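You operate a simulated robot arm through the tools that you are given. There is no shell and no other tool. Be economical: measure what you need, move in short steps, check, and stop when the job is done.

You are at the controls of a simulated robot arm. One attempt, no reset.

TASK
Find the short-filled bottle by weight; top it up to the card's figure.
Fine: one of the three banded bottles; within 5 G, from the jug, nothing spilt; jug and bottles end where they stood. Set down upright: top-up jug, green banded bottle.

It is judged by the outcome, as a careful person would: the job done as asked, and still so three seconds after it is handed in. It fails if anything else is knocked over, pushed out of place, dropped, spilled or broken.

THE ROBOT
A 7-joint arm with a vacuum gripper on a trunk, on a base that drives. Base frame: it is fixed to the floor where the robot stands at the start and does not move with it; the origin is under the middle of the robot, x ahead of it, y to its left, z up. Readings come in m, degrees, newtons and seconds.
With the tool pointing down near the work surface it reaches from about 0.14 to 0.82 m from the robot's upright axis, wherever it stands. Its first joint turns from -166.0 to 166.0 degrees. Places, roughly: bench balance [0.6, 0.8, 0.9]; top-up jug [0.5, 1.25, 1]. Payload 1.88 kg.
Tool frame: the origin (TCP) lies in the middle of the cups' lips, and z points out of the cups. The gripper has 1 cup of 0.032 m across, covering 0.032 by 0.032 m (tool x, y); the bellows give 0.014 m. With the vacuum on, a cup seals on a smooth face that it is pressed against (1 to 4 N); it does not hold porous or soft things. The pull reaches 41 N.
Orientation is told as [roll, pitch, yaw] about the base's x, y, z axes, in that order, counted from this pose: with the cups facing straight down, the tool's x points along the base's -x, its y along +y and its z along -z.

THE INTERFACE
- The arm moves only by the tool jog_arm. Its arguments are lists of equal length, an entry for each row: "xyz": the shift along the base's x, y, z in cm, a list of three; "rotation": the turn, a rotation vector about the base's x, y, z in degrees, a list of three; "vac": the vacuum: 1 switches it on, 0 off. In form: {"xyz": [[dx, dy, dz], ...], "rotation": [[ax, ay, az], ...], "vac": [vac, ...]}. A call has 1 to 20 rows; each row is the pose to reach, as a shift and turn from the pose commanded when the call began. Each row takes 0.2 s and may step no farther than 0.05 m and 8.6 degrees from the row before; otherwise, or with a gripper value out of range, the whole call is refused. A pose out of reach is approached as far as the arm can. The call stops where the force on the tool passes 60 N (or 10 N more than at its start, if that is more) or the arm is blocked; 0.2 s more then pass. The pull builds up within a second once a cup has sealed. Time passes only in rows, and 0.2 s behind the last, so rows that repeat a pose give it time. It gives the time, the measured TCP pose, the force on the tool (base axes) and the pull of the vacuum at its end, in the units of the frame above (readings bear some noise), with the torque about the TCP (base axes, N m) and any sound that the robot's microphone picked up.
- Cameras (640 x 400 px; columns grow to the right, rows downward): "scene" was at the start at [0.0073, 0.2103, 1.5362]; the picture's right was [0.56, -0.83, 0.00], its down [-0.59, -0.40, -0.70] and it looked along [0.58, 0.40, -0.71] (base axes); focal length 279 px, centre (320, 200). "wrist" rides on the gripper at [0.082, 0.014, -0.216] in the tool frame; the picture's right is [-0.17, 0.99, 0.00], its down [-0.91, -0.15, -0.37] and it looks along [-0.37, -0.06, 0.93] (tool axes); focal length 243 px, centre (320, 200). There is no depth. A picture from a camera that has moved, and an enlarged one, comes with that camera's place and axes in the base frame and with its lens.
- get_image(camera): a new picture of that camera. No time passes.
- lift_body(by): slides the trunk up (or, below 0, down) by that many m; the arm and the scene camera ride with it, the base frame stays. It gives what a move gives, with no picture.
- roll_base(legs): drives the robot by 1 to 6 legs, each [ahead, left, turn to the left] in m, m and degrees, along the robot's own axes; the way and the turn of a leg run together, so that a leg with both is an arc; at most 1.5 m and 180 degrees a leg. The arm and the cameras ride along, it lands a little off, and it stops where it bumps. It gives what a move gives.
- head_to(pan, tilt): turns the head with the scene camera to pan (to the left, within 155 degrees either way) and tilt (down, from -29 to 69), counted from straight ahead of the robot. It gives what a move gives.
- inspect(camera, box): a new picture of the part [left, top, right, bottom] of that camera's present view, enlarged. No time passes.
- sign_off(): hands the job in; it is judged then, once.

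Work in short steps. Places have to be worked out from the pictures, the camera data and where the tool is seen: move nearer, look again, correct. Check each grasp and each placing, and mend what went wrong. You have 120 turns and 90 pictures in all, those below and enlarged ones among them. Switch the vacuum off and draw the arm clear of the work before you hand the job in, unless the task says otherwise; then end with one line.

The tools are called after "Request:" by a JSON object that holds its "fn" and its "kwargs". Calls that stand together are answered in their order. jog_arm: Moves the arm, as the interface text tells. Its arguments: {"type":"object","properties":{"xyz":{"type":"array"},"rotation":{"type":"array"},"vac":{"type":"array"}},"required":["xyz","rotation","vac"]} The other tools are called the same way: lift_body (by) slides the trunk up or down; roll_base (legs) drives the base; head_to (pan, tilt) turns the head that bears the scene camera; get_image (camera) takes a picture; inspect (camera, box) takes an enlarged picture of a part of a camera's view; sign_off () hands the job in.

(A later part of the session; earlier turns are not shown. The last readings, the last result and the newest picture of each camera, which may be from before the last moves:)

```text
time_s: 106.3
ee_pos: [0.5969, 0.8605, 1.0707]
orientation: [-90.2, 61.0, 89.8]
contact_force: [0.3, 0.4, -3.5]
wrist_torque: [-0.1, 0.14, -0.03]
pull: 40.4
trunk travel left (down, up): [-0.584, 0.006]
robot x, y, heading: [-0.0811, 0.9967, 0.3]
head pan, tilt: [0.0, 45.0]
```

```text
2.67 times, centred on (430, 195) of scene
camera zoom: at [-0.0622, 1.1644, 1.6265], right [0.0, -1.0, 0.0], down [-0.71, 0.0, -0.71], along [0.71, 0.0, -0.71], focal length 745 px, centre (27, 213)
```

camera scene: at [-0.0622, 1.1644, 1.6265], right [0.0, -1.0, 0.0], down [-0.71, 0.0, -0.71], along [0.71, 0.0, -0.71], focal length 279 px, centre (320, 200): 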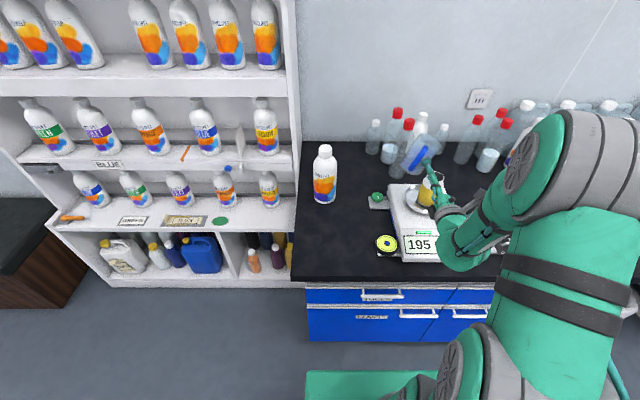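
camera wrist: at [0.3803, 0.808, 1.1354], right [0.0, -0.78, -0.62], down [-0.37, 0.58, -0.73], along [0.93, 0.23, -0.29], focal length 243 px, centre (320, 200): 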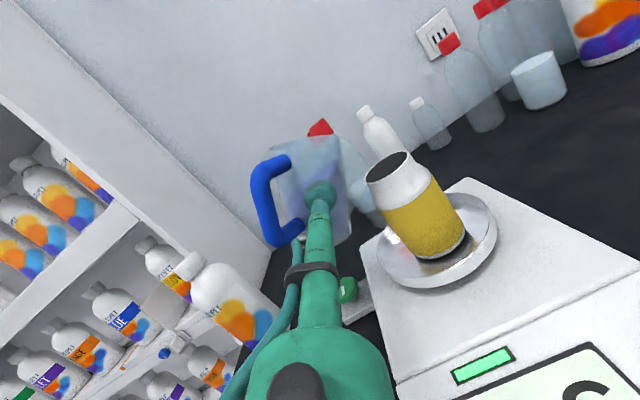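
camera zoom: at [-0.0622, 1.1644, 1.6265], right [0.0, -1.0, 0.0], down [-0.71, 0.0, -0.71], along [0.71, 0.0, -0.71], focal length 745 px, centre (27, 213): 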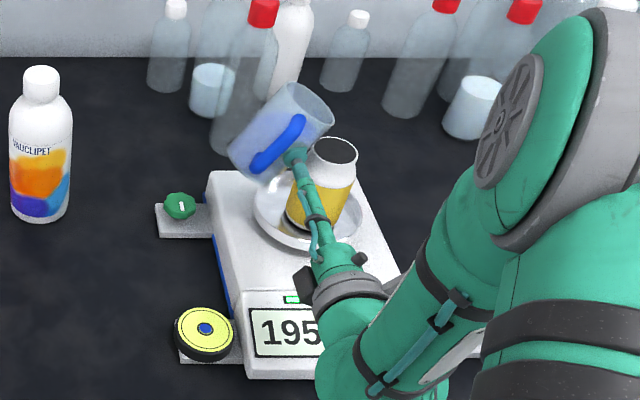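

Lip and mouth line up as computed. I tilt to 36° and hold to see if flow begins.

Request:
{"fn": "jog_arm", "kwargs": {"xyz": [[0, 0, 0], [0, 0, 0], [0, 0, 0], [0, 0, 0], [0, 0, 0], [0, 0, 0], [0, 0, 0]], "rotation": [[2, 0, 0], [4, 0, 0], [6, 0, 0], [7, 0, 0], [7, 0, 0], [7, 0, 0], [7, 0, 0]], "vac": [1, 1, 1, 1, 1, 1, 1]}}

Request:
{"fn": "inspect", "kwargs": {"camera": "scene", "box": [380, 120, 480, 270]}}

```text
time_s: 107.9
ee_pos: [0.5966, 0.8605, 1.0698]
orientation: [-90.1, 54.1, 89.6]
contact_force: [-0.4, -0.7, -3.6]
wrist_torque: [-0.11, 0.1, 0.0]
pull: 40.5
trunk travel left (down, up): [-0.584, 0.006]
robot x, y, heading: [-0.0842, 1.0004, 0.2]
head pan, tilt: [0.0, 45.0]
```

```text
2.67 times, centred on (430, 195) of scene
camera zoom: at [-0.0622, 1.1644, 1.6265], right [0.0, -1.0, 0.0], down [-0.71, 0.0, -0.71], along [0.71, 0.0, -0.71], focal length 745 px, centre (27, 213)
```

zoom: 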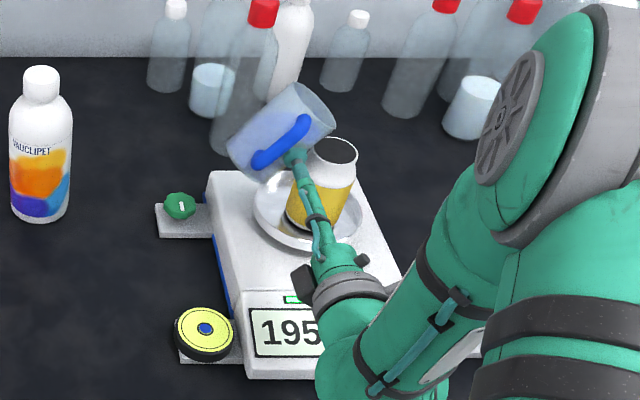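

No flow yet. I tilt to 40° and hold.

Request:
{"fn": "jog_arm", "kwargs": {"xyz": [[0, 0, 0], [0, 0, 0], [0, 0, 0], [0, 0, 0], [0, 0, 0], [0, 0, 0]], "rotation": [[1.5, 0, 0], [3, 0, 0], [4, 0, 0], [4, 0, 0], [4, 0, 0], [4, 0, 0]], "vac": [1, 1, 1, 1, 1, 1]}}

Request:
{"fn": "inspect", "kwargs": {"camera": "scene", "box": [380, 120, 480, 270]}}

```text
time_s: 109.3
ee_pos: [0.5972, 0.8603, 1.0691]
orientation: [-90.0, 50.0, 89.8]
contact_force: [-0.2, 1.0, -4.3]
wrist_torque: [-0.07, 0.12, -0.02]
pull: 40.4
trunk travel left (down, up): [-0.584, 0.006]
robot x, y, heading: [-0.0833, 0.9974, 0.1]
head pan, tilt: [0.0, 45.0]
```

```text
2.67 times, centred on (430, 195) of scene
camera zoom: at [-0.0622, 1.1645, 1.6265], right [0.0, -1.0, 0.0], down [-0.71, 0.0, -0.71], along [0.71, 0.0, -0.71], focal length 745 px, centre (27, 213)
```

zoom: 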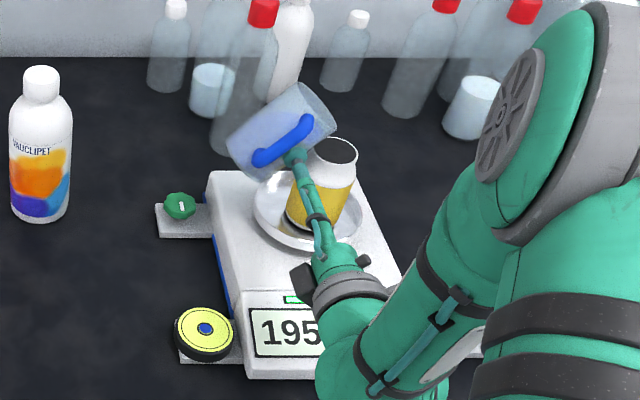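

Still 195. I tilt to 44° and hold.

Request:
{"fn": "jog_arm", "kwargs": {"xyz": [[0, 0, 0], [0, 0, 0], [0, 0, 0], [0, 0, 0], [0, 0, 0], [0, 0, 0]], "rotation": [[1.5, 0, 0], [3, 0, 0], [4, 0, 0], [4, 0, 0], [4, 0, 0], [4, 0, 0]], "vac": [1, 1, 1, 1, 1, 1]}}

Request:
{"fn": "inspect", "kwargs": {"camera": "scene", "box": [380, 120, 480, 270]}}

```text
time_s: 110.7
ee_pos: [0.5975, 0.8595, 1.0704]
orientation: [-90.2, 46.0, 89.7]
contact_force: [-0.7, -0.1, -4.1]
wrist_torque: [-0.12, 0.12, -0.01]
pull: 40.7
trunk travel left (down, up): [-0.584, 0.006]
robot x, y, heading: [-0.0797, 0.9983, 0.3]
head pan, tilt: [0.0, 45.0]
```

```text
2.67 times, centred on (430, 195) of scene
camera zoom: at [-0.0622, 1.1645, 1.6265], right [0.0, -1.0, 0.0], down [-0.71, 0.0, -0.71], along [0.71, 0.0, -0.71], focal length 745 px, centre (27, 213)
```

zoom: 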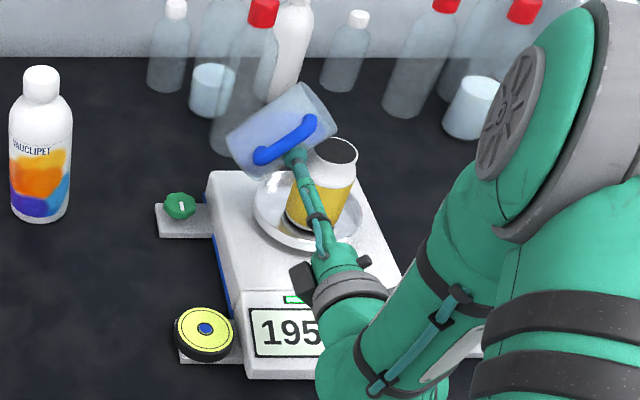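

Still no flow; the liquid must be near the lip. I add 3° and hold briefly.

Request:
{"fn": "jog_arm", "kwargs": {"xyz": [[0, 0, 0], [0, 0, 0], [0, 0, 0], [0, 0, 0], [0, 0, 0]], "rotation": [[1, 0, 0], [2, 0, 0], [3, 0, 0], [3, 0, 0], [3, 0, 0]], "vac": [1, 1, 1, 1, 1]}}

Request:
{"fn": "inspect", "kwargs": {"camera": "scene", "box": [410, 140, 460, 265]}}

```text
time_s: 111.9
ee_pos: [0.5978, 0.8596, 1.0712]
orientation: [-90.1, 43.0, 89.8]
contact_force: [-1.0, -0.7, -3.5]
wrist_torque: [-0.1, 0.11, -0.03]
pull: 40.6
trunk travel left (down, up): [-0.584, 0.006]
robot x, y, heading: [-0.0816, 0.9989, 0.2]
head pan, tilt: [0.0, 45.0]
```

```text
3.20 times, centred on (435, 202) of scene
camera zoom: at [-0.0622, 1.1645, 1.6265], right [0.0, -1.0, 0.0], down [-0.71, 0.0, -0.71], along [0.71, 0.0, -0.71], focal length 894 px, centre (-48, 192)
```

zoom: 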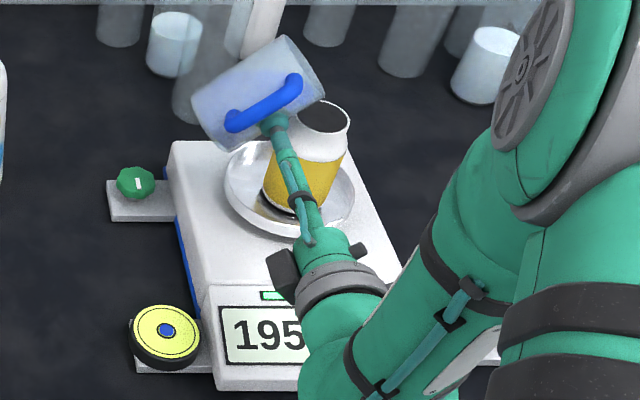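

Still 195. I tilt to 51° with a 5 mm rise to keep the wall clear of the bottle rim.

Request:
{"fn": "jog_arm", "kwargs": {"xyz": [[0, 0, 0.2], [0, 0, 0.4], [0, 0, 0.5], [0, 0, 0.5], [0, 0, 0.5], [0, 0, 0.5]], "rotation": [[1, 0, 0], [2, 0, 0], [3, 0, 0], [4, 0, 0], [4, 0, 0], [4, 0, 0]], "vac": [1, 1, 1, 1, 1, 1]}}

Request:
{"fn": "inspect", "kwargs": {"camera": "scene", "box": [410, 140, 460, 265]}}

```text
time_s: 113.3
ee_pos: [0.5976, 0.8598, 1.075]
orientation: [-90.1, 38.9, 89.8]
contact_force: [-0.8, 0.1, -3.3]
wrist_torque: [-0.08, 0.14, -0.02]
pull: 40.6
trunk travel left (down, up): [-0.584, 0.006]
robot x, y, heading: [-0.0814, 0.9982, -0.1]
head pan, tilt: [0.0, 45.0]
```

```text
3.20 times, centred on (435, 202) of scene
camera zoom: at [-0.0622, 1.1645, 1.6265], right [0.0, -1.0, 0.0], down [-0.71, 0.0, -0.71], along [0.71, 0.0, -0.71], focal length 894 px, centre (-48, 192)
```

zoom: 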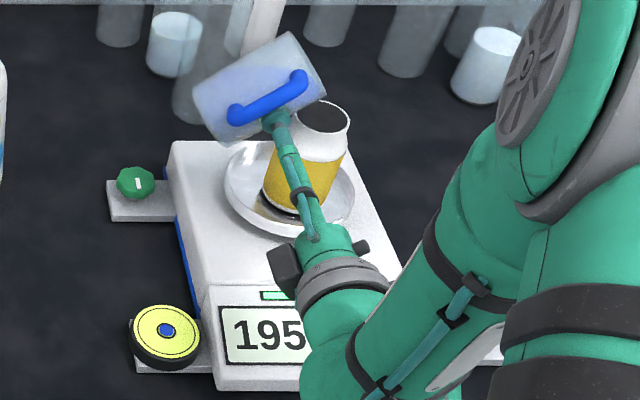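

No flow at 51°. I look at the liquid level inside the jug through the wrist camera.

Request:
{"fn": "inspect", "kwargs": {"camera": "wrist", "box": [240, 100, 480, 290]}}

```text
2.11 times, centred on (360, 195) of wrist
camera zoom: at [0.3803, 0.7873, 1.1162], right [0.0, -0.49, -0.87], down [-0.37, 0.81, -0.46], along [0.93, 0.32, -0.18], focal length 511 px, centre (236, 210)
```

zoom: 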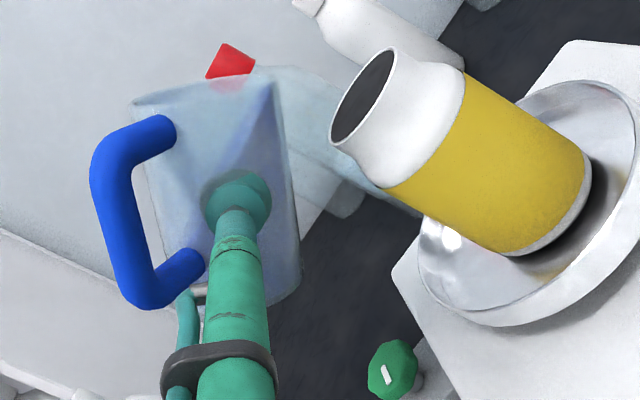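

The liquid is almost at the lip and the lip is ~1 cm left of the mouth's centre, as intended. I add 2.5° and shift 2 mm right.

Request:
{"fn": "jog_arm", "kwargs": {"xyz": [[0, -0.1, 0], [0, -0.2, 0], [0, -0.2, 0], [0, -0.2, 0], [0, -0.2, 0]], "rotation": [[1, 0, 0], [2, 0, 0], [2.5, 0, 0], [2.5, 0, 0], [2.5, 0, 0]], "vac": [1, 1, 1, 1, 1]}}

Request:
{"fn": "inspect", "kwargs": {"camera": "scene", "box": [410, 140, 460, 265]}}

```text
time_s: 114.5
ee_pos: [0.5974, 0.857, 1.0755]
orientation: [-90.0, 36.4, 89.8]
contact_force: [0.4, 0.3, -5.2]
wrist_torque: [-0.12, 0.13, -0.01]
pull: 40.9
trunk travel left (down, up): [-0.584, 0.006]
robot x, y, heading: [-0.0862, 0.998, -0.2]
head pan, tilt: [0.0, 45.0]
```

```text
3.20 times, centred on (435, 202) of scene
camera zoom: at [-0.0622, 1.1645, 1.6265], right [0.0, -1.0, 0.0], down [-0.71, 0.0, -0.71], along [0.71, 0.0, -0.71], focal length 894 px, centre (-48, 192)
```

zoom: 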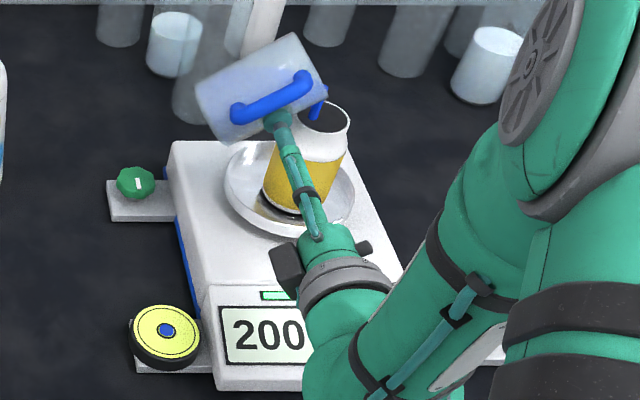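

Flow started into the mouth; display 200. I hold this tilt about 0.8 s and read again.

Request:
{"fn": "jog_arm", "kwargs": {"xyz": [[0, 0, 0], [0, 0, 0], [0, 0, 0]], "rotation": [[0, 0, 0], [0, 0, 0], [0, 0, 0]], "vac": [1, 1, 1]}}

Request:
{"fn": "inspect", "kwargs": {"camera": "scene", "box": [410, 140, 460, 265]}}

```text
time_s: 115.3
ee_pos: [0.5991, 0.8588, 1.0751]
orientation: [-90.0, 36.4, 89.7]
contact_force: [-0.9, 0.8, -4.5]
wrist_torque: [-0.1, 0.1, -0.02]
pull: 40.8
trunk travel left (down, up): [-0.584, 0.006]
robot x, y, heading: [-0.0814, 0.994, 0.2]
head pan, tilt: [0.0, 45.0]
```

```text
3.20 times, centred on (435, 202) of scene
camera zoom: at [-0.0622, 1.1645, 1.6265], right [0.0, -1.0, 0.0], down [-0.71, 0.0, -0.71], along [0.71, 0.0, -0.71], focal length 894 px, centre (-48, 192)
```

zoom: 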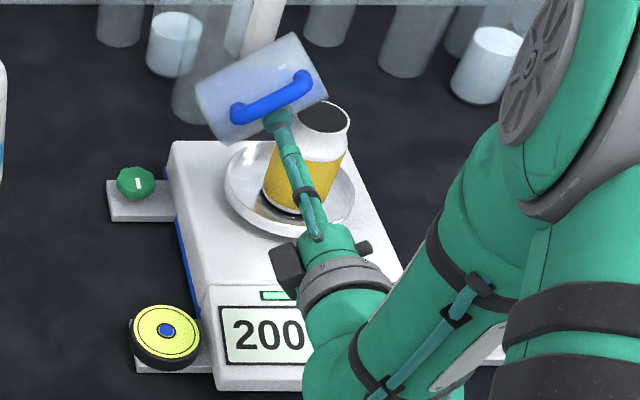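

It self-limits: stays at 200. I tilt 4° more slowly and hold.

Request:
{"fn": "jog_arm", "kwargs": {"xyz": [[0, 0, 0.1], [0, 0, 0.2], [0, 0, 0.2], [0, 0, 0.2], [0, 0, 0.2], [0, 0, 0.2], [0, 0, 0.2], [0, 0, 0.2]], "rotation": [[1, 0, 0], [2, 0, 0], [3, 0, 0], [4, 0, 0], [4, 0, 0], [4, 0, 0], [4, 0, 0], [4, 0, 0]], "vac": [1, 1, 1, 1, 1, 1, 1, 1]}}

Request:
{"fn": "inspect", "kwargs": {"camera": "scene", "box": [410, 140, 460, 265]}}

```text
time_s: 117.1
ee_pos: [0.5973, 0.8585, 1.0776]
orientation: [-90.0, 32.5, 89.7]
contact_force: [-0.2, 0.3, -3.9]
wrist_torque: [-0.09, 0.12, -0.05]
pull: 40.2
trunk travel left (down, up): [-0.584, 0.006]
robot x, y, heading: [-0.0846, 0.9988, 0.2]
head pan, tilt: [0.0, 45.0]
```

```text
3.20 times, centred on (435, 202) of scene
camera zoom: at [-0.0622, 1.1645, 1.6265], right [0.0, -1.0, 0.0], down [-0.71, 0.0, -0.71], along [0.71, 0.0, -0.71], focal length 894 px, centre (-48, 192)
```

zoom: 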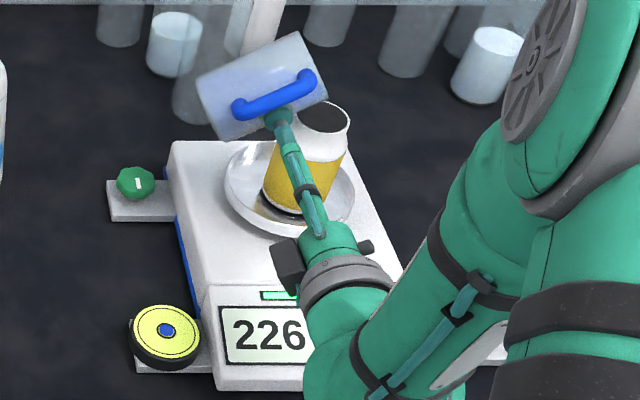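

226 now, ~6.5 g per degree. I tilt 2.0° more and hold.

Request:
{"fn": "jog_arm", "kwargs": {"xyz": [[0, 0, 0], [0, 0, 0], [0, 0, 0], [0, 0, 0], [0, 0, 0], [0, 0, 0]], "rotation": [[1, 0, 0], [2, 0, 0], [2, 0, 0], [2, 0, 0], [2, 0, 0], [2, 0, 0]], "vac": [1, 1, 1, 1, 1, 1]}}

Request:
{"fn": "inspect", "kwargs": {"camera": "scene", "box": [410, 140, 460, 265]}}

```text
time_s: 118.5
ee_pos: [0.5965, 0.8577, 1.0784]
orientation: [-90.1, 30.5, 89.8]
contact_force: [0.1, -0.4, -3.4]
wrist_torque: [-0.12, 0.13, -0.03]
pull: 40.8
trunk travel left (down, up): [-0.584, 0.006]
robot x, y, heading: [-0.0843, 1.0011, 0.5]
head pan, tilt: [0.0, 45.0]
```

```text
3.20 times, centred on (435, 202) of scene
camera zoom: at [-0.0622, 1.1645, 1.6265], right [0.0, -1.0, 0.0], down [-0.71, 0.0, -0.71], along [0.71, 0.0, -0.71], focal length 894 px, centre (-48, 192)
```

zoom: 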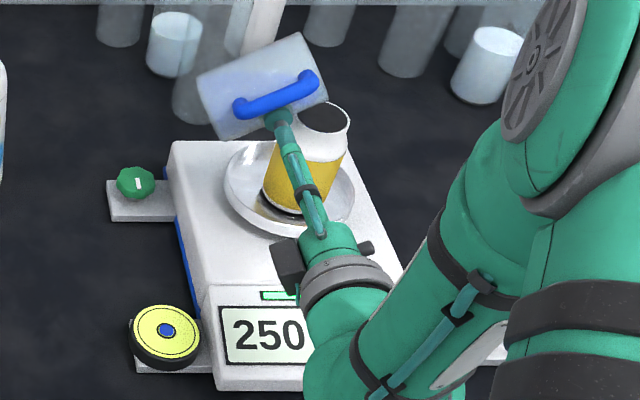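

250 — overshot. I tilt back right away to stop the flow and re-read.

Request:
{"fn": "jog_arm", "kwargs": {"xyz": [[0, 0, 0], [0, 0, 0], [0, 0, 0], [0, 0, 0], [0, 0, 0], [0, 0, 0]], "rotation": [[-6, 0, 0], [-14, 0, 0], [-20, 0, 0], [-25, 0, 0], [-25, 0, 0], [-25, 0, 0]], "vac": [1, 1, 1, 1, 1, 1]}}

Request:
{"fn": "inspect", "kwargs": {"camera": "scene", "box": [410, 140, 460, 265]}}

```text
time_s: 119.9
ee_pos: [0.5971, 0.8577, 1.0773]
orientation: [-90.2, 55.5, 89.7]
contact_force: [0.1, 0.0, -4.1]
wrist_torque: [-0.12, 0.08, -0.01]
pull: 40.2
trunk travel left (down, up): [-0.584, 0.006]
robot x, y, heading: [-0.0824, 1.0003, 0.2]
head pan, tilt: [0.0, 45.0]
```

```text
3.20 times, centred on (435, 202) of scene
camera zoom: at [-0.0622, 1.1645, 1.6265], right [0.0, -1.0, 0.0], down [-0.71, 0.0, -0.71], along [0.71, 0.0, -0.71], focal length 894 px, centre (-48, 192)
```

zoom: 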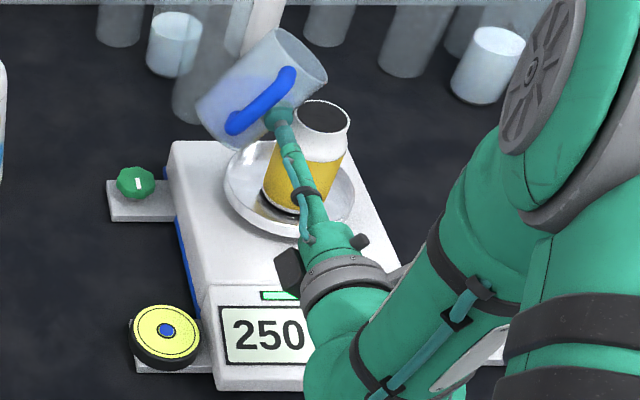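

It's stable at 250 with no spill, so I need to return about 10 g to the jug. First I take the jug up, upright it, and carry it home.

Request:
{"fn": "jog_arm", "kwargs": {"xyz": [[0, 0.5, 1.5], [0, 1, 3.5], [0, 2, 5.5], [0, 4, 5.5], [0, 6, 5.5], [0, 8, 5.5], [0, 9.2, 5.5], [0, 9.2, 5.5], [0, 9.2, 5.5], [0, 9.2, 5.5], [0, 9.2, 5.5]], "rotation": [[-4, 0, 0], [-8, 0, 0], [-12, 0, 0], [-16, 0, 0], [-20, 0, 0], [-24, 0, 0], [-28, 0, 0], [-31, 0, 0], [-34.5, 0, 0], [-34.5, 0, 0], [-34.5, 0, 0]], "vac": [1, 1, 1, 1, 1, 1, 1, 1, 1, 1, 1]}}

Request:
{"fn": "jog_arm", "kwargs": {"xyz": [[-0.3, 0.7, 0], [-1, 2, 0], [-1.7, 3.5, 0], [-2.5, 5, 0], [-3.3, 6.5, 0], [-4.1, 8, 0], [-5, 9.5, 0], [-5.8, 11, 0], [-6.6, 12.5, 0], [-7.4, 14, 0], [-8, 15.3, 0], [-8.5, 16.3, 0], [-8.5, 16.3, 0]], "rotation": [[0, 0, 2], [0, 0, 6], [0, 0, 11], [0, 0, 16], [0, 0, 21], [0, 0, 26], [0, 0, 31], [0, 0, 36], [0, 0, 41], [0, 0, 46], [0, 0, 51], [0, 0, 55], [0, 0, 55]], "vac": [1, 1, 1, 1, 1, 1, 1, 1, 1, 1, 1, 1, 1]}}

```text
time_s: 122.3
ee_pos: [0.5972, 0.9493, 1.1316]
orientation: [169.5, 89.8, -10.3]
contact_force: [0.2, -1.5, -4.0]
wrist_torque: [-0.06, 0.11, -0.05]
pull: 40.1
trunk travel left (down, up): [-0.584, 0.006]
robot x, y, heading: [-0.0794, 0.9971, 0.5]
head pan, tilt: [0.0, 45.0]
```

```text
time_s: 125.1
ee_pos: [0.5124, 1.1128, 1.1327]
orientation: [-168.9, 89.8, 66.2]
contact_force: [0.5, 0.5, -4.0]
wrist_torque: [-0.12, -0.02, -0.04]
pull: 40.1
trunk travel left (down, up): [-0.584, 0.006]
robot x, y, heading: [-0.0835, 0.9986, 0.2]
head pan, tilt: [0.0, 45.0]
```

Right above its home pose. I lower to a few millimetres above and then touch down.

Request:
{"fn": "jog_arm", "kwargs": {"xyz": [[0, 0, -1.5], [0, 0, -4], [0, 0, -7], [0, 0, -10], [0, 0, -13], [0, 0, -16], [0, 0, -18.5], [0, 0, -20.5], [0, 0, -21.7], [0, 0, -22.1], [0, 0, -22.1]], "rotation": [[0, 0, 0], [0, 0, 0], [0, 0, 0], [0, 0, 0], [0, 0, 0], [0, 0, 0], [0, 0, 0], [0, 0, 0], [0, 0, 0], [0, 0, 0], [0, 0, 0]], "vac": [1, 1, 1, 1, 1, 1, 1, 1, 1, 1, 1]}}

Request:
{"fn": "jog_arm", "kwargs": {"xyz": [[0, 0, -0.15], [0, 0, -0.3], [0, 0, -0.4], [0, 0, -0.4], [0, 0, -0.4]], "rotation": [[0, 0, 0], [0, 0, 0], [0, 0, 0], [0, 0, 0], [0, 0, 0]], "vac": [1, 1, 1, 1, 1]}}

```text
time_s: 127.5
ee_pos: [0.5132, 1.1134, 0.9102]
orientation: [179.2, 89.7, 54.3]
contact_force: [-0.4, 0.0, -2.9]
wrist_torque: [-0.1, 0.0, -0.02]
pull: 41.2
trunk travel left (down, up): [-0.584, 0.006]
robot x, y, heading: [-0.0801, 1.0037, 0.0]
head pan, tilt: [0.0, 45.0]
```

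```text
time_s: 128.7
ee_pos: [0.5111, 1.1118, 0.9083]
orientation: [174.4, 89.8, 49.4]
contact_force: [-1.4, -2.6, 5.7]
wrist_torque: [0.34, 0.08, 0.03]
pull: 40.3
trunk travel left (down, up): [-0.584, 0.006]
robot x, y, heading: [-0.0864, 0.9996, 0.4]
head pan, tilt: [0.0, 45.0]
```

Firmly down (slightly pressed). I ease up 2 mm, release, and retract along the tool axis, then rise.

Request:
{"fn": "jog_arm", "kwargs": {"xyz": [[0, 0, 0.15], [0, 0, 0.2], [0, 0, 0.2], [0, 0, 0.2], [0, 0, 0.2], [0, 0, 0.2], [-0.3, -0.4, 0.2], [-0.9, -1.3, 0.2], [-2.3, -3.3, 0.2], [-4, -5.7, 0.2], [-5.5, -8, 1], [-5.5, -8, 4], [-5.5, -8, 8], [-5.5, -8, 12], [-5.5, -8, 16], [-5.5, -8, 20]], "rotation": [[0, 0, 0], [0, 0, 0], [0, 0, 0], [0, 0, 0], [0, 0, 0], [0, 0, 0], [0, 0, 0], [0, 0, 0], [0, 0, 0], [0, 0, 0], [0, 0, 0], [0, 0, 0], [0, 0, 0], [0, 0, 0], [0, 0, 0], [0, 0, 0]], "vac": [1, 1, 0, 0, 0, 0, 0, 0, 0, 0, 0, 0, 0, 0, 0, 0]}}

Request:
{"fn": "get_image", "kwargs": {"camera": "wrist"}}

```text
time_s: 132.1
ee_pos: [0.4575, 1.0328, 1.1071]
orientation: [-155.5, 89.7, 79.5]
contact_force: [0.5, -0.5, -0.4]
wrist_torque: [0.01, -0.01, 0.0]
pull: 0.0
trunk travel left (down, up): [-0.584, 0.006]
robot x, y, heading: [-0.0859, 1.0022, 0.2]
head pan, tilt: [0.0, 45.0]
```

```text
14 pictures are left
camera wrist: at [0.3437, 0.8469, 1.1888], right [0.81, -0.57, -0.17], down [-0.34, -0.22, -0.92], along [0.48, 0.8, -0.37], focal length 243 px, centre (320, 200)
```

wrist: 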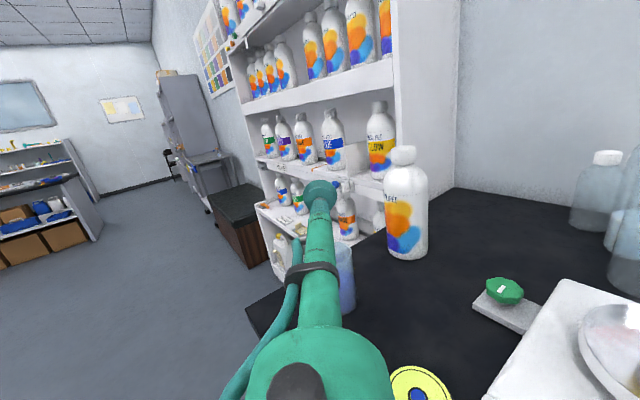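

Jug is standing home. Now I yaw back and position to grip the yellow bottle on the pan at its known pose.

Request:
{"fn": "jog_arm", "kwargs": {"xyz": [[0, -3, 0], [0, -6, 0], [0, -9, 0], [0, -12, 0], [-0.5, -15, 0], [-0.8, -18, 0], [-0.8, -21, 0], [-0.8, -23.8, 0], [-0.8, -23.8, -4], [1, -23.8, -8], [3, -23.8, -11], [5.5, -23.8, -13.5], [7.5, -23.8, -13.6], [7.5, -23.8, -13.6]], "rotation": [[0, 0, -7], [0, 0, -14], [0, 0, -21], [0, 0, -28], [0, 0, -35], [0, 0, -42], [0, 0, -49], [0, 0, -55], [0, 0, -55], [0, 0, -55], [0, 0, -55], [0, 0, -55], [0, 0, -55], [0, 0, -55]], "vac": [0, 0, 0, 0, 0, 0, 0, 0, 0, 0, 0, 0, 0, 0]}}

```text
time_s: 135.1
ee_pos: [0.5326, 0.794, 0.9715]
orientation: [172.6, 89.8, -7.5]
contact_force: [0.2, -0.6, -0.2]
wrist_torque: [0.01, 0.02, 0.02]
pull: 0.0
trunk travel left (down, up): [-0.584, 0.006]
robot x, y, heading: [-0.0853, 1.0011, 0.2]
head pan, tilt: [0.0, 45.0]
```

Aligned. I approach with vacuum on to the earlier contact point.

Request:
{"fn": "jog_arm", "kwargs": {"xyz": [[3, 0, 0], [5, 0, 0], [5.8, 0, 0], [6.2, 0, 0], [6.5, 0, 0], [6.6, 0, 0], [6.6, 0, 0], [6.6, 0, 0], [6.6, 0, 0]], "rotation": [[0, 0, 0], [0, 0, 0], [0, 0, 0], [0, 0, 0], [0, 0, 0], [0, 0, 0], [0, 0, 0], [0, 0, 0], [0, 0, 0]], "vac": [0, 0, 1, 1, 1, 1, 1, 1, 1]}}

```text
time_s: 137.1
ee_pos: [0.5969, 0.7954, 0.9728]
orientation: [178.0, 89.8, -1.8]
contact_force: [0.0, -1.0, 1.0]
wrist_torque: [0.0, 0.03, -0.05]
pull: 40.9
trunk travel left (down, up): [-0.584, 0.006]
robot x, y, heading: [-0.0829, 1.0037, 0.0]
head pan, tilt: [0.0, 45.0]
```

Sealed. I lift gently, draw back to x 0.50, then drive the base left 0.3 m.

Request:
{"fn": "jog_arm", "kwargs": {"xyz": [[0, 0, 0], [0, 0, 0.4], [0, 0, 1.2], [0, 0, 2.5], [0, 0, 4], [0, 0, 6], [0, 0, 8], [-1, 0, 9], [-2.5, 0, 9], [-4.5, 0, 9], [-6.5, 0, 9], [-8.5, 0, 9], [-9.7, 0, 9], [-9.7, 0, 9]], "rotation": [[0, 0, 0], [0, 0, 0], [0, 0, 0], [0, 0, 0], [0, 0, 0], [0, 0, 0], [0, 0, 0], [0, 0, 0], [0, 0, 0], [0, 0, 0], [0, 0, 0], [0, 0, 0], [0, 0, 0], [0, 0, 0]], "vac": [1, 1, 1, 1, 1, 1, 1, 1, 1, 1, 1, 1, 1, 1]}}

Request:
{"fn": "roll_base", "kwargs": {"legs": [[0, 0.24, 0]]}}

Request:
{"fn": "get_image", "kwargs": {"camera": "wrist"}}

```text
time_s: 140.1
ee_pos: [0.5002, 0.7951, 1.0603]
orientation: [-177.3, 89.8, 2.7]
contact_force: [-0.7, -0.2, -2.6]
wrist_torque: [0.01, 0.13, -0.01]
pull: 40.6
trunk travel left (down, up): [-0.584, 0.006]
robot x, y, heading: [-0.0818, 1.0017, 0.2]
head pan, tilt: [0.0, 45.0]
```

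```text
time_s: 141.9
ee_pos: [0.4996, 1.0393, 1.0605]
orientation: [179.1, 89.8, -1.0]
contact_force: [0.0, 0.0, -2.4]
wrist_torque: [0.01, 0.1, -0.01]
pull: 40.3
trunk travel left (down, up): [-0.584, 0.006]
robot x, y, heading: [-0.0835, 1.2434, 0.3]
head pan, tilt: [0.0, 45.0]
```

```text
13 pictures are left
camera wrist: at [0.283, 1.0245, 1.1432], right [0.0, -0.99, -0.17], down [-0.37, 0.15, -0.92], along [0.93, 0.06, -0.37], focal length 243 px, centre (320, 200)
```

wrist: 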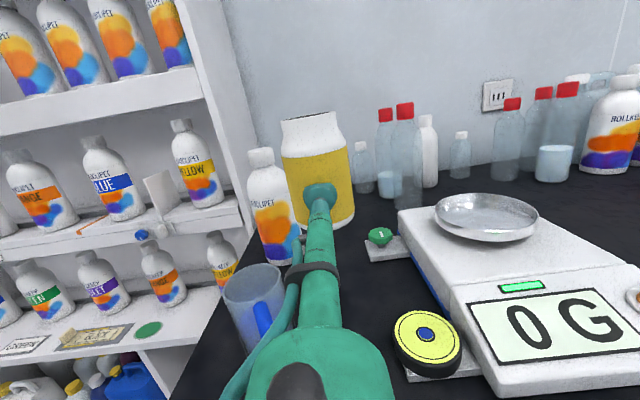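

The jug's rim centre is ≈(0.528, 1.14). I move the bottle beside it, tilt 40° toward the jug, and lower so the lip is just over the jug's mouth.

Request:
{"fn": "jog_arm", "kwargs": {"xyz": [[-0.2, 0.7, 0], [-0.5, 1.5, 0], [-0.5, 1.9, 0], [-0.5, 1.9, 0], [-0.5, 1.9, 0], [-0.5, 1.9, 0], [-0.5, 1.9, 0], [-0.5, 1.9, 0], [-0.5, 1.9, 0], [-0.5, 1.9, -1.5], [-0.5, 1.9, -3.5], [-0.5, 1.9, -5.5], [-0.5, 1.9, -6.5], [-0.5, 1.9, -6.8], [-0.5, 1.9, -6.8]], "rotation": [[-2, 0, 0], [-6, 0, 0], [-11, 0, 0], [-16, 0, 0], [-21, 0, 0], [-26, 0, 0], [-31, 0, 0], [-36, 0, 0], [-40, 0, 0], [-40, 0, 0], [-40, 0, 0], [-40, 0, 0], [-40, 0, 0], [-40, 0, 0], [-40, 0, 0]], "vac": [1, 1, 1, 1, 1, 1, 1, 1, 1, 1, 1, 1, 1, 1, 1]}}

Request:
{"fn": "inspect", "kwargs": {"camera": "scene", "box": [300, 160, 420, 280]}}

```text
time_s: 145.1
ee_pos: [0.4949, 1.058, 0.9934]
orientation: [90.2, 50.0, -89.7]
contact_force: [-0.4, -0.4, -3.1]
wrist_torque: [0.03, 0.05, 0.0]
pull: 40.6
trunk travel left (down, up): [-0.584, 0.006]
robot x, y, heading: [-0.0875, 1.2434, 0.5]
head pan, tilt: [0.0, 45.0]
```

```text
3.33 times, centred on (360, 220) of scene
camera zoom: at [-0.064, 1.4074, 1.6265], right [0.01, -1.0, 0.0], down [-0.71, 0.0, -0.71], along [0.71, 0.0, -0.71], focal length 931 px, centre (187, 133)
```

zoom: 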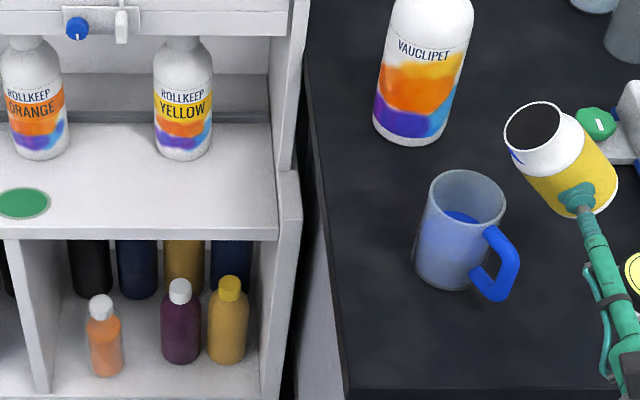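

A trace of blue shows at the bottle's lower lip, over the jug's mouth — it may be starting already. I look closer before tilting more.

Request:
{"fn": "inspect", "kwargs": {"camera": "scene", "box": [380, 180, 430, 240]}}

```text
6.67 times, centred on (405, 210) of scene
camera zoom: at [-0.064, 1.4074, 1.6265], right [0.01, -1.0, 0.0], down [-0.71, 0.0, -0.71], along [0.71, 0.0, -0.71], focal length 1863 px, centre (-247, 133)
```

zoom: 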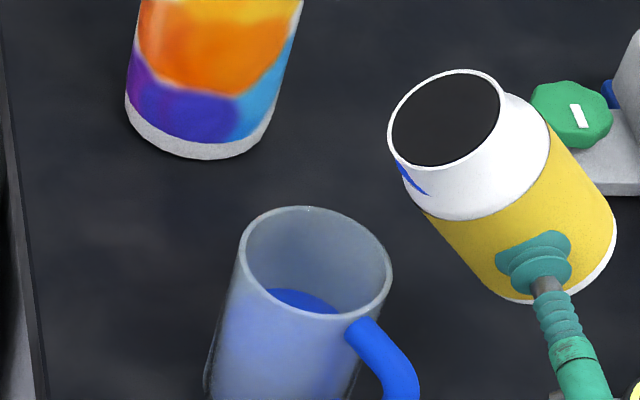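

The blue sits just at the lip; not yet streaming. I tilt 2° more and look right away.

Request:
{"fn": "jog_arm", "kwargs": {"xyz": [[0, 0, 0], [0, 0, 0], [0, 0, 0]], "rotation": [[-1, 0, 0], [-2, 0, 0], [-2, 0, 0]], "vac": [1, 1, 1]}}

Request:
{"fn": "inspect", "kwargs": {"camera": "scene", "box": [380, 180, 430, 240]}}

```text
time_s: 145.9
ee_pos: [0.4943, 1.0593, 0.9923]
orientation: [90.2, 48.0, -89.8]
contact_force: [0.3, 0.2, -1.9]
wrist_torque: [-0.03, 0.07, -0.01]
pull: 40.6
trunk travel left (down, up): [-0.584, 0.006]
robot x, y, heading: [-0.087, 1.2406, 0.4]
head pan, tilt: [0.0, 45.0]
```

```text
6.67 times, centred on (405, 210) of scene
camera zoom: at [-0.064, 1.4074, 1.6265], right [0.01, -1.0, 0.0], down [-0.71, 0.0, -0.71], along [0.71, 0.0, -0.71], focal length 1863 px, centre (-247, 133)
```

zoom: 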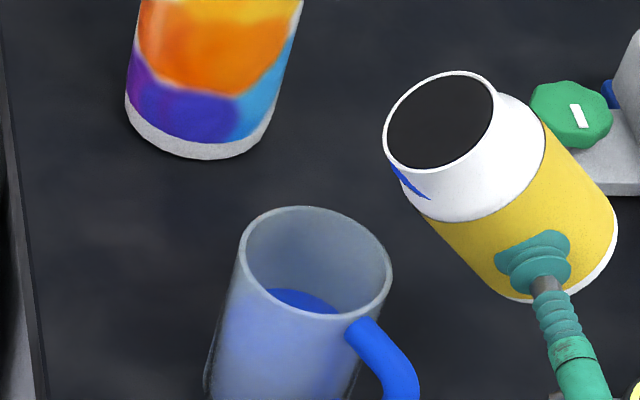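

The liquid nears the lip; volume per degree is only ~2–4 g here, so 4° steps are safe. I tilt 4° more and look.

Request:
{"fn": "jog_arm", "kwargs": {"xyz": [[0, 0, 0], [0, 0, 0]], "rotation": [[-2, 0, 0], [-4, 0, 0]], "vac": [1, 1]}}

Request:
{"fn": "inspect", "kwargs": {"camera": "scene", "box": [380, 180, 430, 240]}}

```text
time_s: 146.5
ee_pos: [0.4957, 1.0585, 0.9928]
orientation: [89.9, 44.1, -89.8]
contact_force: [0.2, 0.7, -1.8]
wrist_torque: [-0.01, 0.1, 0.02]
pull: 40.6
trunk travel left (down, up): [-0.584, 0.006]
robot x, y, heading: [-0.0818, 1.2458, 0.4]
head pan, tilt: [0.0, 45.0]
```

```text
6.67 times, centred on (405, 210) of scene
camera zoom: at [-0.064, 1.4074, 1.6265], right [0.01, -1.0, 0.0], down [-0.71, 0.0, -0.71], along [0.71, 0.0, -0.71], focal length 1863 px, centre (-247, 133)
```

zoom: 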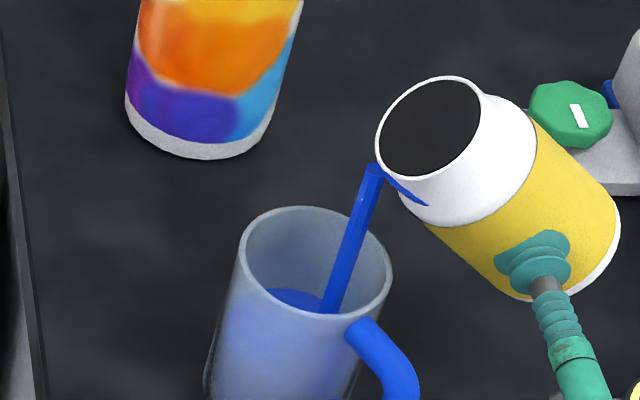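

It pours cleanly into the jug. I hold about 0.8 s for this small amount to finish, then right the bottle and rise.

Request:
{"fn": "jog_arm", "kwargs": {"xyz": [[0, 0, 0], [0, 0, 0], [0, 0, 0], [0, 0, 0], [0, 0, 0.5], [0, 0, 1.5], [0, -0.3, 3], [0, -0.8, 5], [0, -1.3, 6.8], [0, -2, 7], [0, -3, 7], [0, -4, 7], [0, -5, 7], [0, -5, 7]], "rotation": [[0, 0, 0], [0, 0, 0], [0, 0, 0], [5, 0, 0], [10, 0, 0], [15, 0, 0], [20, 0, 0], [25, 0, 0], [30, 0, 0], [35, 0, 0], [40, 0, 0], [44, 0, 0], [46, 0, 0], [46, 0, 0]], "vac": [1, 1, 1, 1, 1, 1, 1, 1, 1, 1, 1, 1, 1, 1]}}

Request:
{"fn": "roll_base", "kwargs": {"legs": [[0, -0.2, 0]]}}

```text
time_s: 149.5
ee_pos: [0.4954, 1.0077, 1.0638]
orientation: [-165.9, 89.9, 14.2]
contact_force: [-0.8, -0.3, -1.6]
wrist_torque: [0.03, 0.09, -0.04]
pull: 40.9
trunk travel left (down, up): [-0.584, 0.006]
robot x, y, heading: [-0.0859, 1.2422, 0.4]
head pan, tilt: [0.0, 45.0]
```

```text
time_s: 151.1
ee_pos: [0.4952, 0.8053, 1.0645]
orientation: [-177.1, 89.8, 3.0]
contact_force: [-0.2, 0.1, -2.5]
wrist_torque: [0.02, 0.04, -0.01]
pull: 40.4
trunk travel left (down, up): [-0.584, 0.006]
robot x, y, heading: [-0.083, 1.0385, 0.7]
head pan, tilt: [0.0, 45.0]
```

Still held upright. I bring it over the pan and lower.

Request:
{"fn": "jog_arm", "kwargs": {"xyz": [[1, -0.3, 0], [3, -0.6, 0], [5, -1.1, 0], [7, -1.1, 0], [9, -1.1, 0], [10.2, -1.1, 0], [10.2, -1.1, -2], [10.2, -1.1, -4], [10.2, -1.1, -6], [10.2, -1.1, -7.7], [10.2, -1.1, -8.6], [10.2, -1.1, -8.9], [10.2, -1.1, -9.1], [10.2, -1.1, -9.2], [10.2, -1.1, -9.2]], "rotation": [[0, 0, 0], [0, 0, 0], [0, 0, 0], [0, 0, 0], [0, 0, 0], [0, 0, 0], [0, 0, 0], [0, 0, 0], [0, 0, 0], [0, 0, 0], [0, 0, 0], [0, 0, 0], [0, 0, 0], [0, 0, 0], [0, 0, 0]], "vac": [1, 1, 1, 1, 1, 1, 1, 1, 1, 1, 1, 1, 1, 1, 1]}}

```text
time_s: 154.3
ee_pos: [0.5977, 0.7941, 0.9722]
orientation: [175.3, 89.8, -4.5]
contact_force: [-0.6, 1.2, 1.5]
wrist_torque: [0.12, -0.08, 0.04]
pull: 40.4
trunk travel left (down, up): [-0.584, 0.006]
robot x, y, heading: [-0.0811, 1.0419, 0.4]
head pan, tilt: [0.0, 45.0]
```

On the pan. I release, back off, move aside and read the display.

Request:
{"fn": "jog_arm", "kwargs": {"xyz": [[0, 0, 0.05], [0, 0, 0.05], [0, 0, 0.05], [0, 0, 0.05], [-0.5, 0, 0.1], [-2, 0, 0.2], [-5, 0, 0.4], [-8, 0, 0.4], [-8, -3, 1.4], [-8, -6, 3.4], [-8, -9, 5.4], [-8, -9, 5.4]], "rotation": [[0, 0, 0], [0, 0, 0], [0, 0, 0], [0, 0, 0], [0, 0, 0], [0, 0, 0], [0, 0, 0], [0, 0, 0], [0, 0, 0], [0, 0, 0], [0, 0, 0], [0, 0, 0]], "vac": [0, 0, 0, 0, 0, 0, 0, 0, 0, 0, 0, 0]}}

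Request:
{"fn": "get_image", "kwargs": {"camera": "scene"}}

```text
time_s: 156.9
ee_pos: [0.5174, 0.7042, 1.025]
orientation: [-171.4, 89.8, 8.7]
contact_force: [-0.3, 1.0, -0.1]
wrist_torque: [-0.01, 0.04, 0.0]
pull: 0.1
trunk travel left (down, up): [-0.584, 0.006]
robot x, y, heading: [-0.0817, 1.0391, 0.3]
head pan, tilt: [0.0, 45.0]
```

```text
8 pictures are left
camera scene: at [-0.0628, 1.2047, 1.6266], right [0.01, -1.0, 0.0], down [-0.71, 0.0, -0.71], along [0.71, 0.0, -0.71], focal length 279 px, centre (320, 200)
```

scene: 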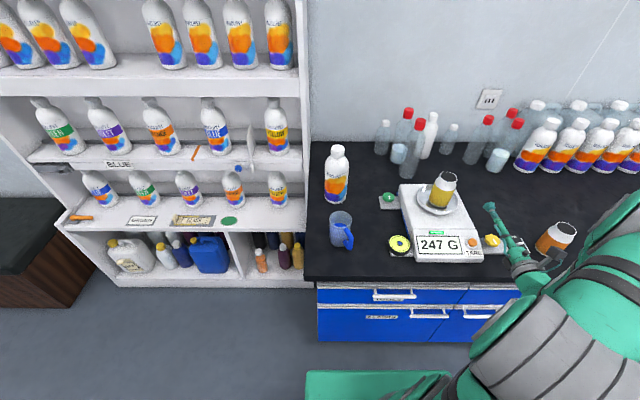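

247 G now: 3 g went back at 46°. I need ~7 g more, which at ~3 g/° means about 48.3°. I re-grip the bottle by the same path.

Request:
{"fn": "jog_arm", "kwargs": {"xyz": [[0, 3, -2], [0, 6, -4], [0, 9, -5.3], [3, 9, -5.3], [6, 9, -5.3], [7.2, 9, -5.3], [7.6, 9, -5.3], [7.9, 9, -5.3], [8.1, 9, -5.3], [8.1, 9, -5.3], [8.1, 9, -5.3], [8.1, 9, -5.3]], "rotation": [[0, 0, 0], [0, 0, 0], [0, 0, 0], [0, 0, 0], [0, 0, 0], [0, 0, 0], [0, 0, 0], [0, 0, 0], [0, 0, 0], [0, 0, 0], [0, 0, 0], [0, 0, 0]], "vac": [0, 0, 0, 0, 0, 1, 1, 1, 1, 1, 1, 1]}}

```text
time_s: 159.5
ee_pos: [0.5985, 0.7944, 0.9737]
orientation: [179.6, 89.7, -0.2]
contact_force: [0.0, -0.9, -0.6]
wrist_torque: [-0.05, 0.04, -0.01]
pull: 40.9
trunk travel left (down, up): [-0.584, 0.006]
robot x, y, heading: [-0.0804, 1.0406, 0.2]
head pan, tilt: [0.0, 45.0]
```

Sealed. I lift, draw back, and drive left 0.22 m to the jug.

Request:
{"fn": "jog_arm", "kwargs": {"xyz": [[0, 0, 0], [0, 0, 0.4], [0, 0, 1.2], [0, 0, 2.5], [0, 0, 4], [0, 0, 6], [0, 0, 8], [-1, 0, 9], [-2.5, 0, 9], [-4.5, 0, 9], [-6.5, 0, 9], [-8.5, 0, 9], [-10.3, 0, 9], [-10.3, 0, 9]], "rotation": [[0, 0, 0], [0, 0, 0], [0, 0, 0], [0, 0, 0], [0, 0, 0], [0, 0, 0], [0, 0, 0], [0, 0, 0], [0, 0, 0], [0, 0, 0], [0, 0, 0], [0, 0, 0], [0, 0, 0], [0, 0, 0]], "vac": [1, 1, 1, 1, 1, 1, 1, 1, 1, 1, 1, 1, 1, 1]}}

Request:
{"fn": "roll_base", "kwargs": {"legs": [[0, 0.22, 0]]}}

```text
time_s: 162.5
ee_pos: [0.497, 0.7964, 1.0632]
orientation: [-169.8, 89.8, 10.3]
contact_force: [-0.6, 0.2, -2.6]
wrist_torque: [-0.02, 0.09, 0.0]
pull: 40.5
trunk travel left (down, up): [-0.584, 0.006]
robot x, y, heading: [-0.0834, 1.0399, 0.5]
head pan, tilt: [0.0, 45.0]
```

```text
time_s: 164.2
ee_pos: [0.4952, 1.016, 1.0617]
orientation: [-178.8, 89.8, 1.5]
contact_force: [0.5, -0.2, -2.3]
wrist_torque: [0.0, 0.09, 0.01]
pull: 40.8
trunk travel left (down, up): [-0.584, 0.006]
robot x, y, heading: [-0.0866, 1.2575, 0.8]
head pan, tilt: [0.0, 45.0]
```

I repeat the same approach over the jug, tilting to 48.3° this time and holding.

Request:
{"fn": "jog_arm", "kwargs": {"xyz": [[0, 1, 0], [0, 2.5, 0], [0, 4.25, 0], [0, 4.25, 0], [0, 4.25, 0], [0, 4.25, 0], [0, 4.25, 0], [0, 4.25, 0], [0, 4.25, 0], [0, 4.25, -2], [0, 4.25, -4.5], [0, 4.25, -6.3], [0, 4.25, -6.9], [0, 4.25, -6.9], [0, 4.25, -6.9], [0, 4.25, -6.9], [0, 4.25, -6.9], [0, 4.25, -6.9], [0, 4.25, -6.9], [0, 4.25, -6.9]], "rotation": [[-2, 0, 0], [-6, 0, 0], [-11, 0, 0], [-16, 0, 0], [-21, 0, 0], [-26, 0, 0], [-31, 0, 0], [-36, 0, 0], [-40, 0, 0], [-40, 0, 0], [-40, 0, 0], [-40, 0, 0], [-40, 0, 0], [-43, 0, 0], [-45.5, 0, 0], [-47, 0, 0], [-48.3, 0, 0], [-48.3, 0, 0], [-48.3, 0, 0], [-48.3, 0, 0]], "vac": [1, 1, 1, 1, 1, 1, 1, 1, 1, 1, 1, 1, 1, 1, 1, 1, 1, 1, 1, 1]}}

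Request:
{"fn": "inspect", "kwargs": {"camera": "scene", "box": [370, 180, 430, 240]}}

```text
time_s: 168.4
ee_pos: [0.4942, 1.0598, 0.9926]
orientation: [89.9, 41.7, -89.8]
contact_force: [0.0, -0.5, -1.1]
wrist_torque: [-0.03, 0.08, -0.02]
pull: 40.8
trunk travel left (down, up): [-0.584, 0.006]
robot x, y, heading: [-0.0839, 1.2628, 0.6]
head pan, tilt: [0.0, 45.0]
```

```text
6.67 times, centred on (400, 210) of scene
camera zoom: at [-0.0646, 1.4257, 1.6265], right [0.01, -1.0, 0.0], down [-0.71, -0.01, -0.71], along [0.71, 0.01, -0.71], focal length 1863 px, centre (-213, 133)
```

zoom: 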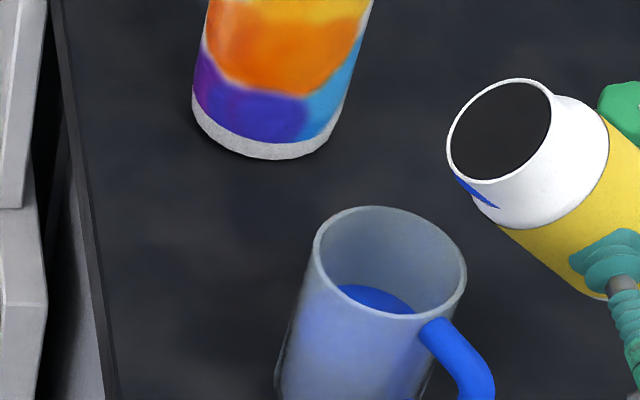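

Flow has finished, no spill visible. I right the bottle and return to the balance to weigh.

Request:
{"fn": "jog_arm", "kwargs": {"xyz": [[0, 0, 0], [0, 0, 0.5], [0, 0, 1.5], [0, -0.3, 3], [0, -0.8, 5], [0, -1.3, 6.8], [0, -2, 7], [0, -3, 7], [0, -4, 7], [0, -5, 7], [0, -5, 7], [0, -5, 7]], "rotation": [[5, 0, 0], [10, 0, 0], [15, 0, 0], [20, 0, 0], [25, 0, 0], [30, 0, 0], [35, 0, 0], [40, 0, 0], [44, 0, 0], [47, 0, 0], [48.3, 0, 0], [48.3, 0, 0]], "vac": [1, 1, 1, 1, 1, 1, 1, 1, 1, 1, 1, 1]}}

Request:
{"fn": "roll_base", "kwargs": {"legs": [[0, -0.21, 0]]}}

```text
time_s: 171.0
ee_pos: [0.4933, 1.0094, 1.0637]
orientation: [-170.5, 89.8, 9.9]
contact_force: [0.5, 0.4, -2.4]
wrist_torque: [0.0, 0.05, -0.02]
pull: 40.5
trunk travel left (down, up): [-0.584, 0.006]
robot x, y, heading: [-0.0888, 1.2651, 0.5]
head pan, tilt: [0.0, 45.0]
```

```text
time_s: 172.7
ee_pos: [0.4964, 0.7982, 1.0629]
orientation: [-176.2, 89.8, 4.0]
contact_force: [1.5, 0.0, -2.4]
wrist_torque: [0.02, 0.09, 0.01]
pull: 40.9
trunk travel left (down, up): [-0.584, 0.006]
robot x, y, heading: [-0.079, 1.0487, 0.4]
head pan, tilt: [0.0, 45.0]
```

I place it on the pan again.

Request:
{"fn": "jog_arm", "kwargs": {"xyz": [[1, -0.1, 0], [3, -0.2, 0], [5, -0.4, 0], [7, -0.4, 0], [9, -0.4, 0], [10.1, -0.4, 0], [10.1, -0.4, -2], [10.1, -0.4, -4], [10.1, -0.4, -6], [10.1, -0.4, -7.6], [10.1, -0.4, -8.4], [10.1, -0.4, -8.7], [10.1, -0.4, -8.9], [10.1, -0.4, -9], [10.1, -0.4, -9]], "rotation": [[0, 0, 0], [0, 0, 0], [0, 0, 0], [0, 0, 0], [0, 0, 0], [0, 0, 0], [0, 0, 0], [0, 0, 0], [0, 0, 0], [0, 0, 0], [0, 0, 0], [0, 0, 0], [0, 0, 0], [0, 0, 0], [0, 0, 0]], "vac": [1, 1, 1, 1, 1, 1, 1, 1, 1, 1, 1, 1, 1, 1, 1]}}

Request:
{"fn": "jog_arm", "kwargs": {"xyz": [[0, 0, 0.05], [0, 0, 0.05], [0, 0, 0.05], [0, 0, 0.05], [-0.5, 0, 0.1], [-2, 0, 0.2], [-5, 0, 0.4], [-8, 0, 0.4], [-8, -3, 1.4], [-8, -6, 3.4], [-8, -9, 5.4], [-8, -9, 5.4]], "rotation": [[0, 0, 0], [0, 0, 0], [0, 0, 0], [0, 0, 0], [0, 0, 0], [0, 0, 0], [0, 0, 0], [0, 0, 0], [0, 0, 0], [0, 0, 0], [0, 0, 0], [0, 0, 0]], "vac": [0, 0, 0, 0, 0, 0, 0, 0, 0, 0, 0, 0]}}

Request:
{"fn": "get_image", "kwargs": {"camera": "scene"}}

```text
time_s: 175.9
ee_pos: [0.5976, 0.7919, 0.9735]
orientation: [179.2, 89.8, -0.7]
contact_force: [-0.7, 0.0, 0.6]
wrist_torque: [0.06, -0.09, -0.06]
pull: 41.1
trunk travel left (down, up): [-0.584, 0.006]
robot x, y, heading: [-0.0793, 1.0476, 0.7]
head pan, tilt: [0.0, 45.0]
```

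```text
time_s: 178.5
ee_pos: [0.5191, 0.7028, 1.0278]
orientation: [177.1, 90.0, -2.5]
contact_force: [0.3, -0.6, 1.1]
wrist_torque: [0.01, -0.01, 0.0]
pull: 0.1
trunk travel left (down, up): [-0.584, 0.006]
robot x, y, heading: [-0.0813, 1.049, 0.7]
head pan, tilt: [0.0, 45.0]
```

```text
6 pictures are left
camera scene: at [-0.0631, 1.213, 1.6266], right [0.01, -1.0, 0.0], down [-0.71, -0.01, -0.71], along [0.71, 0.01, -0.71], focal length 279 px, centre (320, 200)
```

scene: 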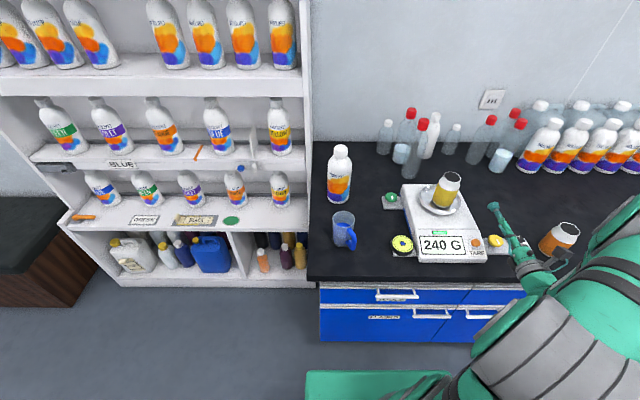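

Exactly 240 G. I pick the bottle up again to take it home.

Request:
{"fn": "jog_arm", "kwargs": {"xyz": [[0, 3, -2], [0, 6, -4], [0, 9, -5.3], [3, 9, -5.3], [6, 9, -5.3], [7.2, 9, -5.3], [7.6, 9, -5.3], [7.9, 9, -5.3], [8.1, 9, -5.3], [8.1, 9, -5.3], [8.1, 9, -5.3], [8.1, 9, -5.3]], "rotation": [[0, 0, 0], [0, 0, 0], [0, 0, 0], [0, 0, 0], [0, 0, 0], [0, 0, 0], [0, 0, 0], [0, 0, 0], [0, 0, 0], [0, 0, 0], [0, 0, 0], [0, 0, 0]], "vac": [0, 0, 0, 0, 0, 1, 1, 1, 1, 1, 1, 1]}}

```text
time_s: 181.1
ee_pos: [0.5979, 0.7932, 0.9719]
orientation: [-176.8, 89.9, 3.4]
contact_force: [0.2, -1.0, 0.0]
wrist_torque: [-0.01, 0.05, 0.0]
pull: 41.1
trunk travel left (down, up): [-0.584, 0.006]
robot x, y, heading: [-0.0798, 1.046, 0.3]
head pan, tilt: [0.0, 45.0]
```

Sealed. I lift, draw back to x≈0.455, then drive right 0.3 m.

Request:
{"fn": "jog_arm", "kwargs": {"xyz": [[0, 0, 0], [0, 0, 0.4], [0, 0, 1.2], [0, 0, 2.5], [0, 0, 4], [0, 0, 6], [0, 0, 8], [-1, 0, 10], [-3, 0, 10], [-5, 0, 10], [-7, 0, 10], [-9, 0, 10], [-11, 0, 10], [-13, 0, 10], [-14.2, 0, 10], [-14.2, 0, 10]], "rotation": [[0, 0, 0], [0, 0, 0], [0, 0, 0], [0, 0, 0], [0, 0, 0], [0, 0, 0], [0, 0, 0], [0, 0, 0], [0, 0, 0], [0, 0, 0], [0, 0, 0], [0, 0, 0], [0, 0, 0], [0, 0, 0], [0, 0, 0], [0, 0, 0]], "vac": [1, 1, 1, 1, 1, 1, 1, 1, 1, 1, 1, 1, 1, 1, 1, 1]}}

Request:
{"fn": "roll_base", "kwargs": {"legs": [[0, -0.3, 0]]}}

```text
time_s: 184.5
ee_pos: [0.4559, 0.7941, 1.0738]
orientation: [179.1, 89.8, -0.7]
contact_force: [0.0, -0.4, -2.7]
wrist_torque: [0.02, 0.06, -0.04]
pull: 40.5
trunk travel left (down, up): [-0.584, 0.006]
robot x, y, heading: [-0.0834, 1.0474, 0.3]
head pan, tilt: [0.0, 45.0]
```

```text
time_s: 186.5
ee_pos: [0.4589, 0.4923, 1.0729]
orientation: [-175.9, 90.0, 4.5]
contact_force: [1.2, -0.4, -2.4]
wrist_torque: [0.04, 0.08, -0.06]
pull: 40.3
trunk travel left (down, up): [-0.584, 0.006]
robot x, y, heading: [-0.082, 0.7471, 0.5]
head pan, tilt: [0.0, 45.0]
```

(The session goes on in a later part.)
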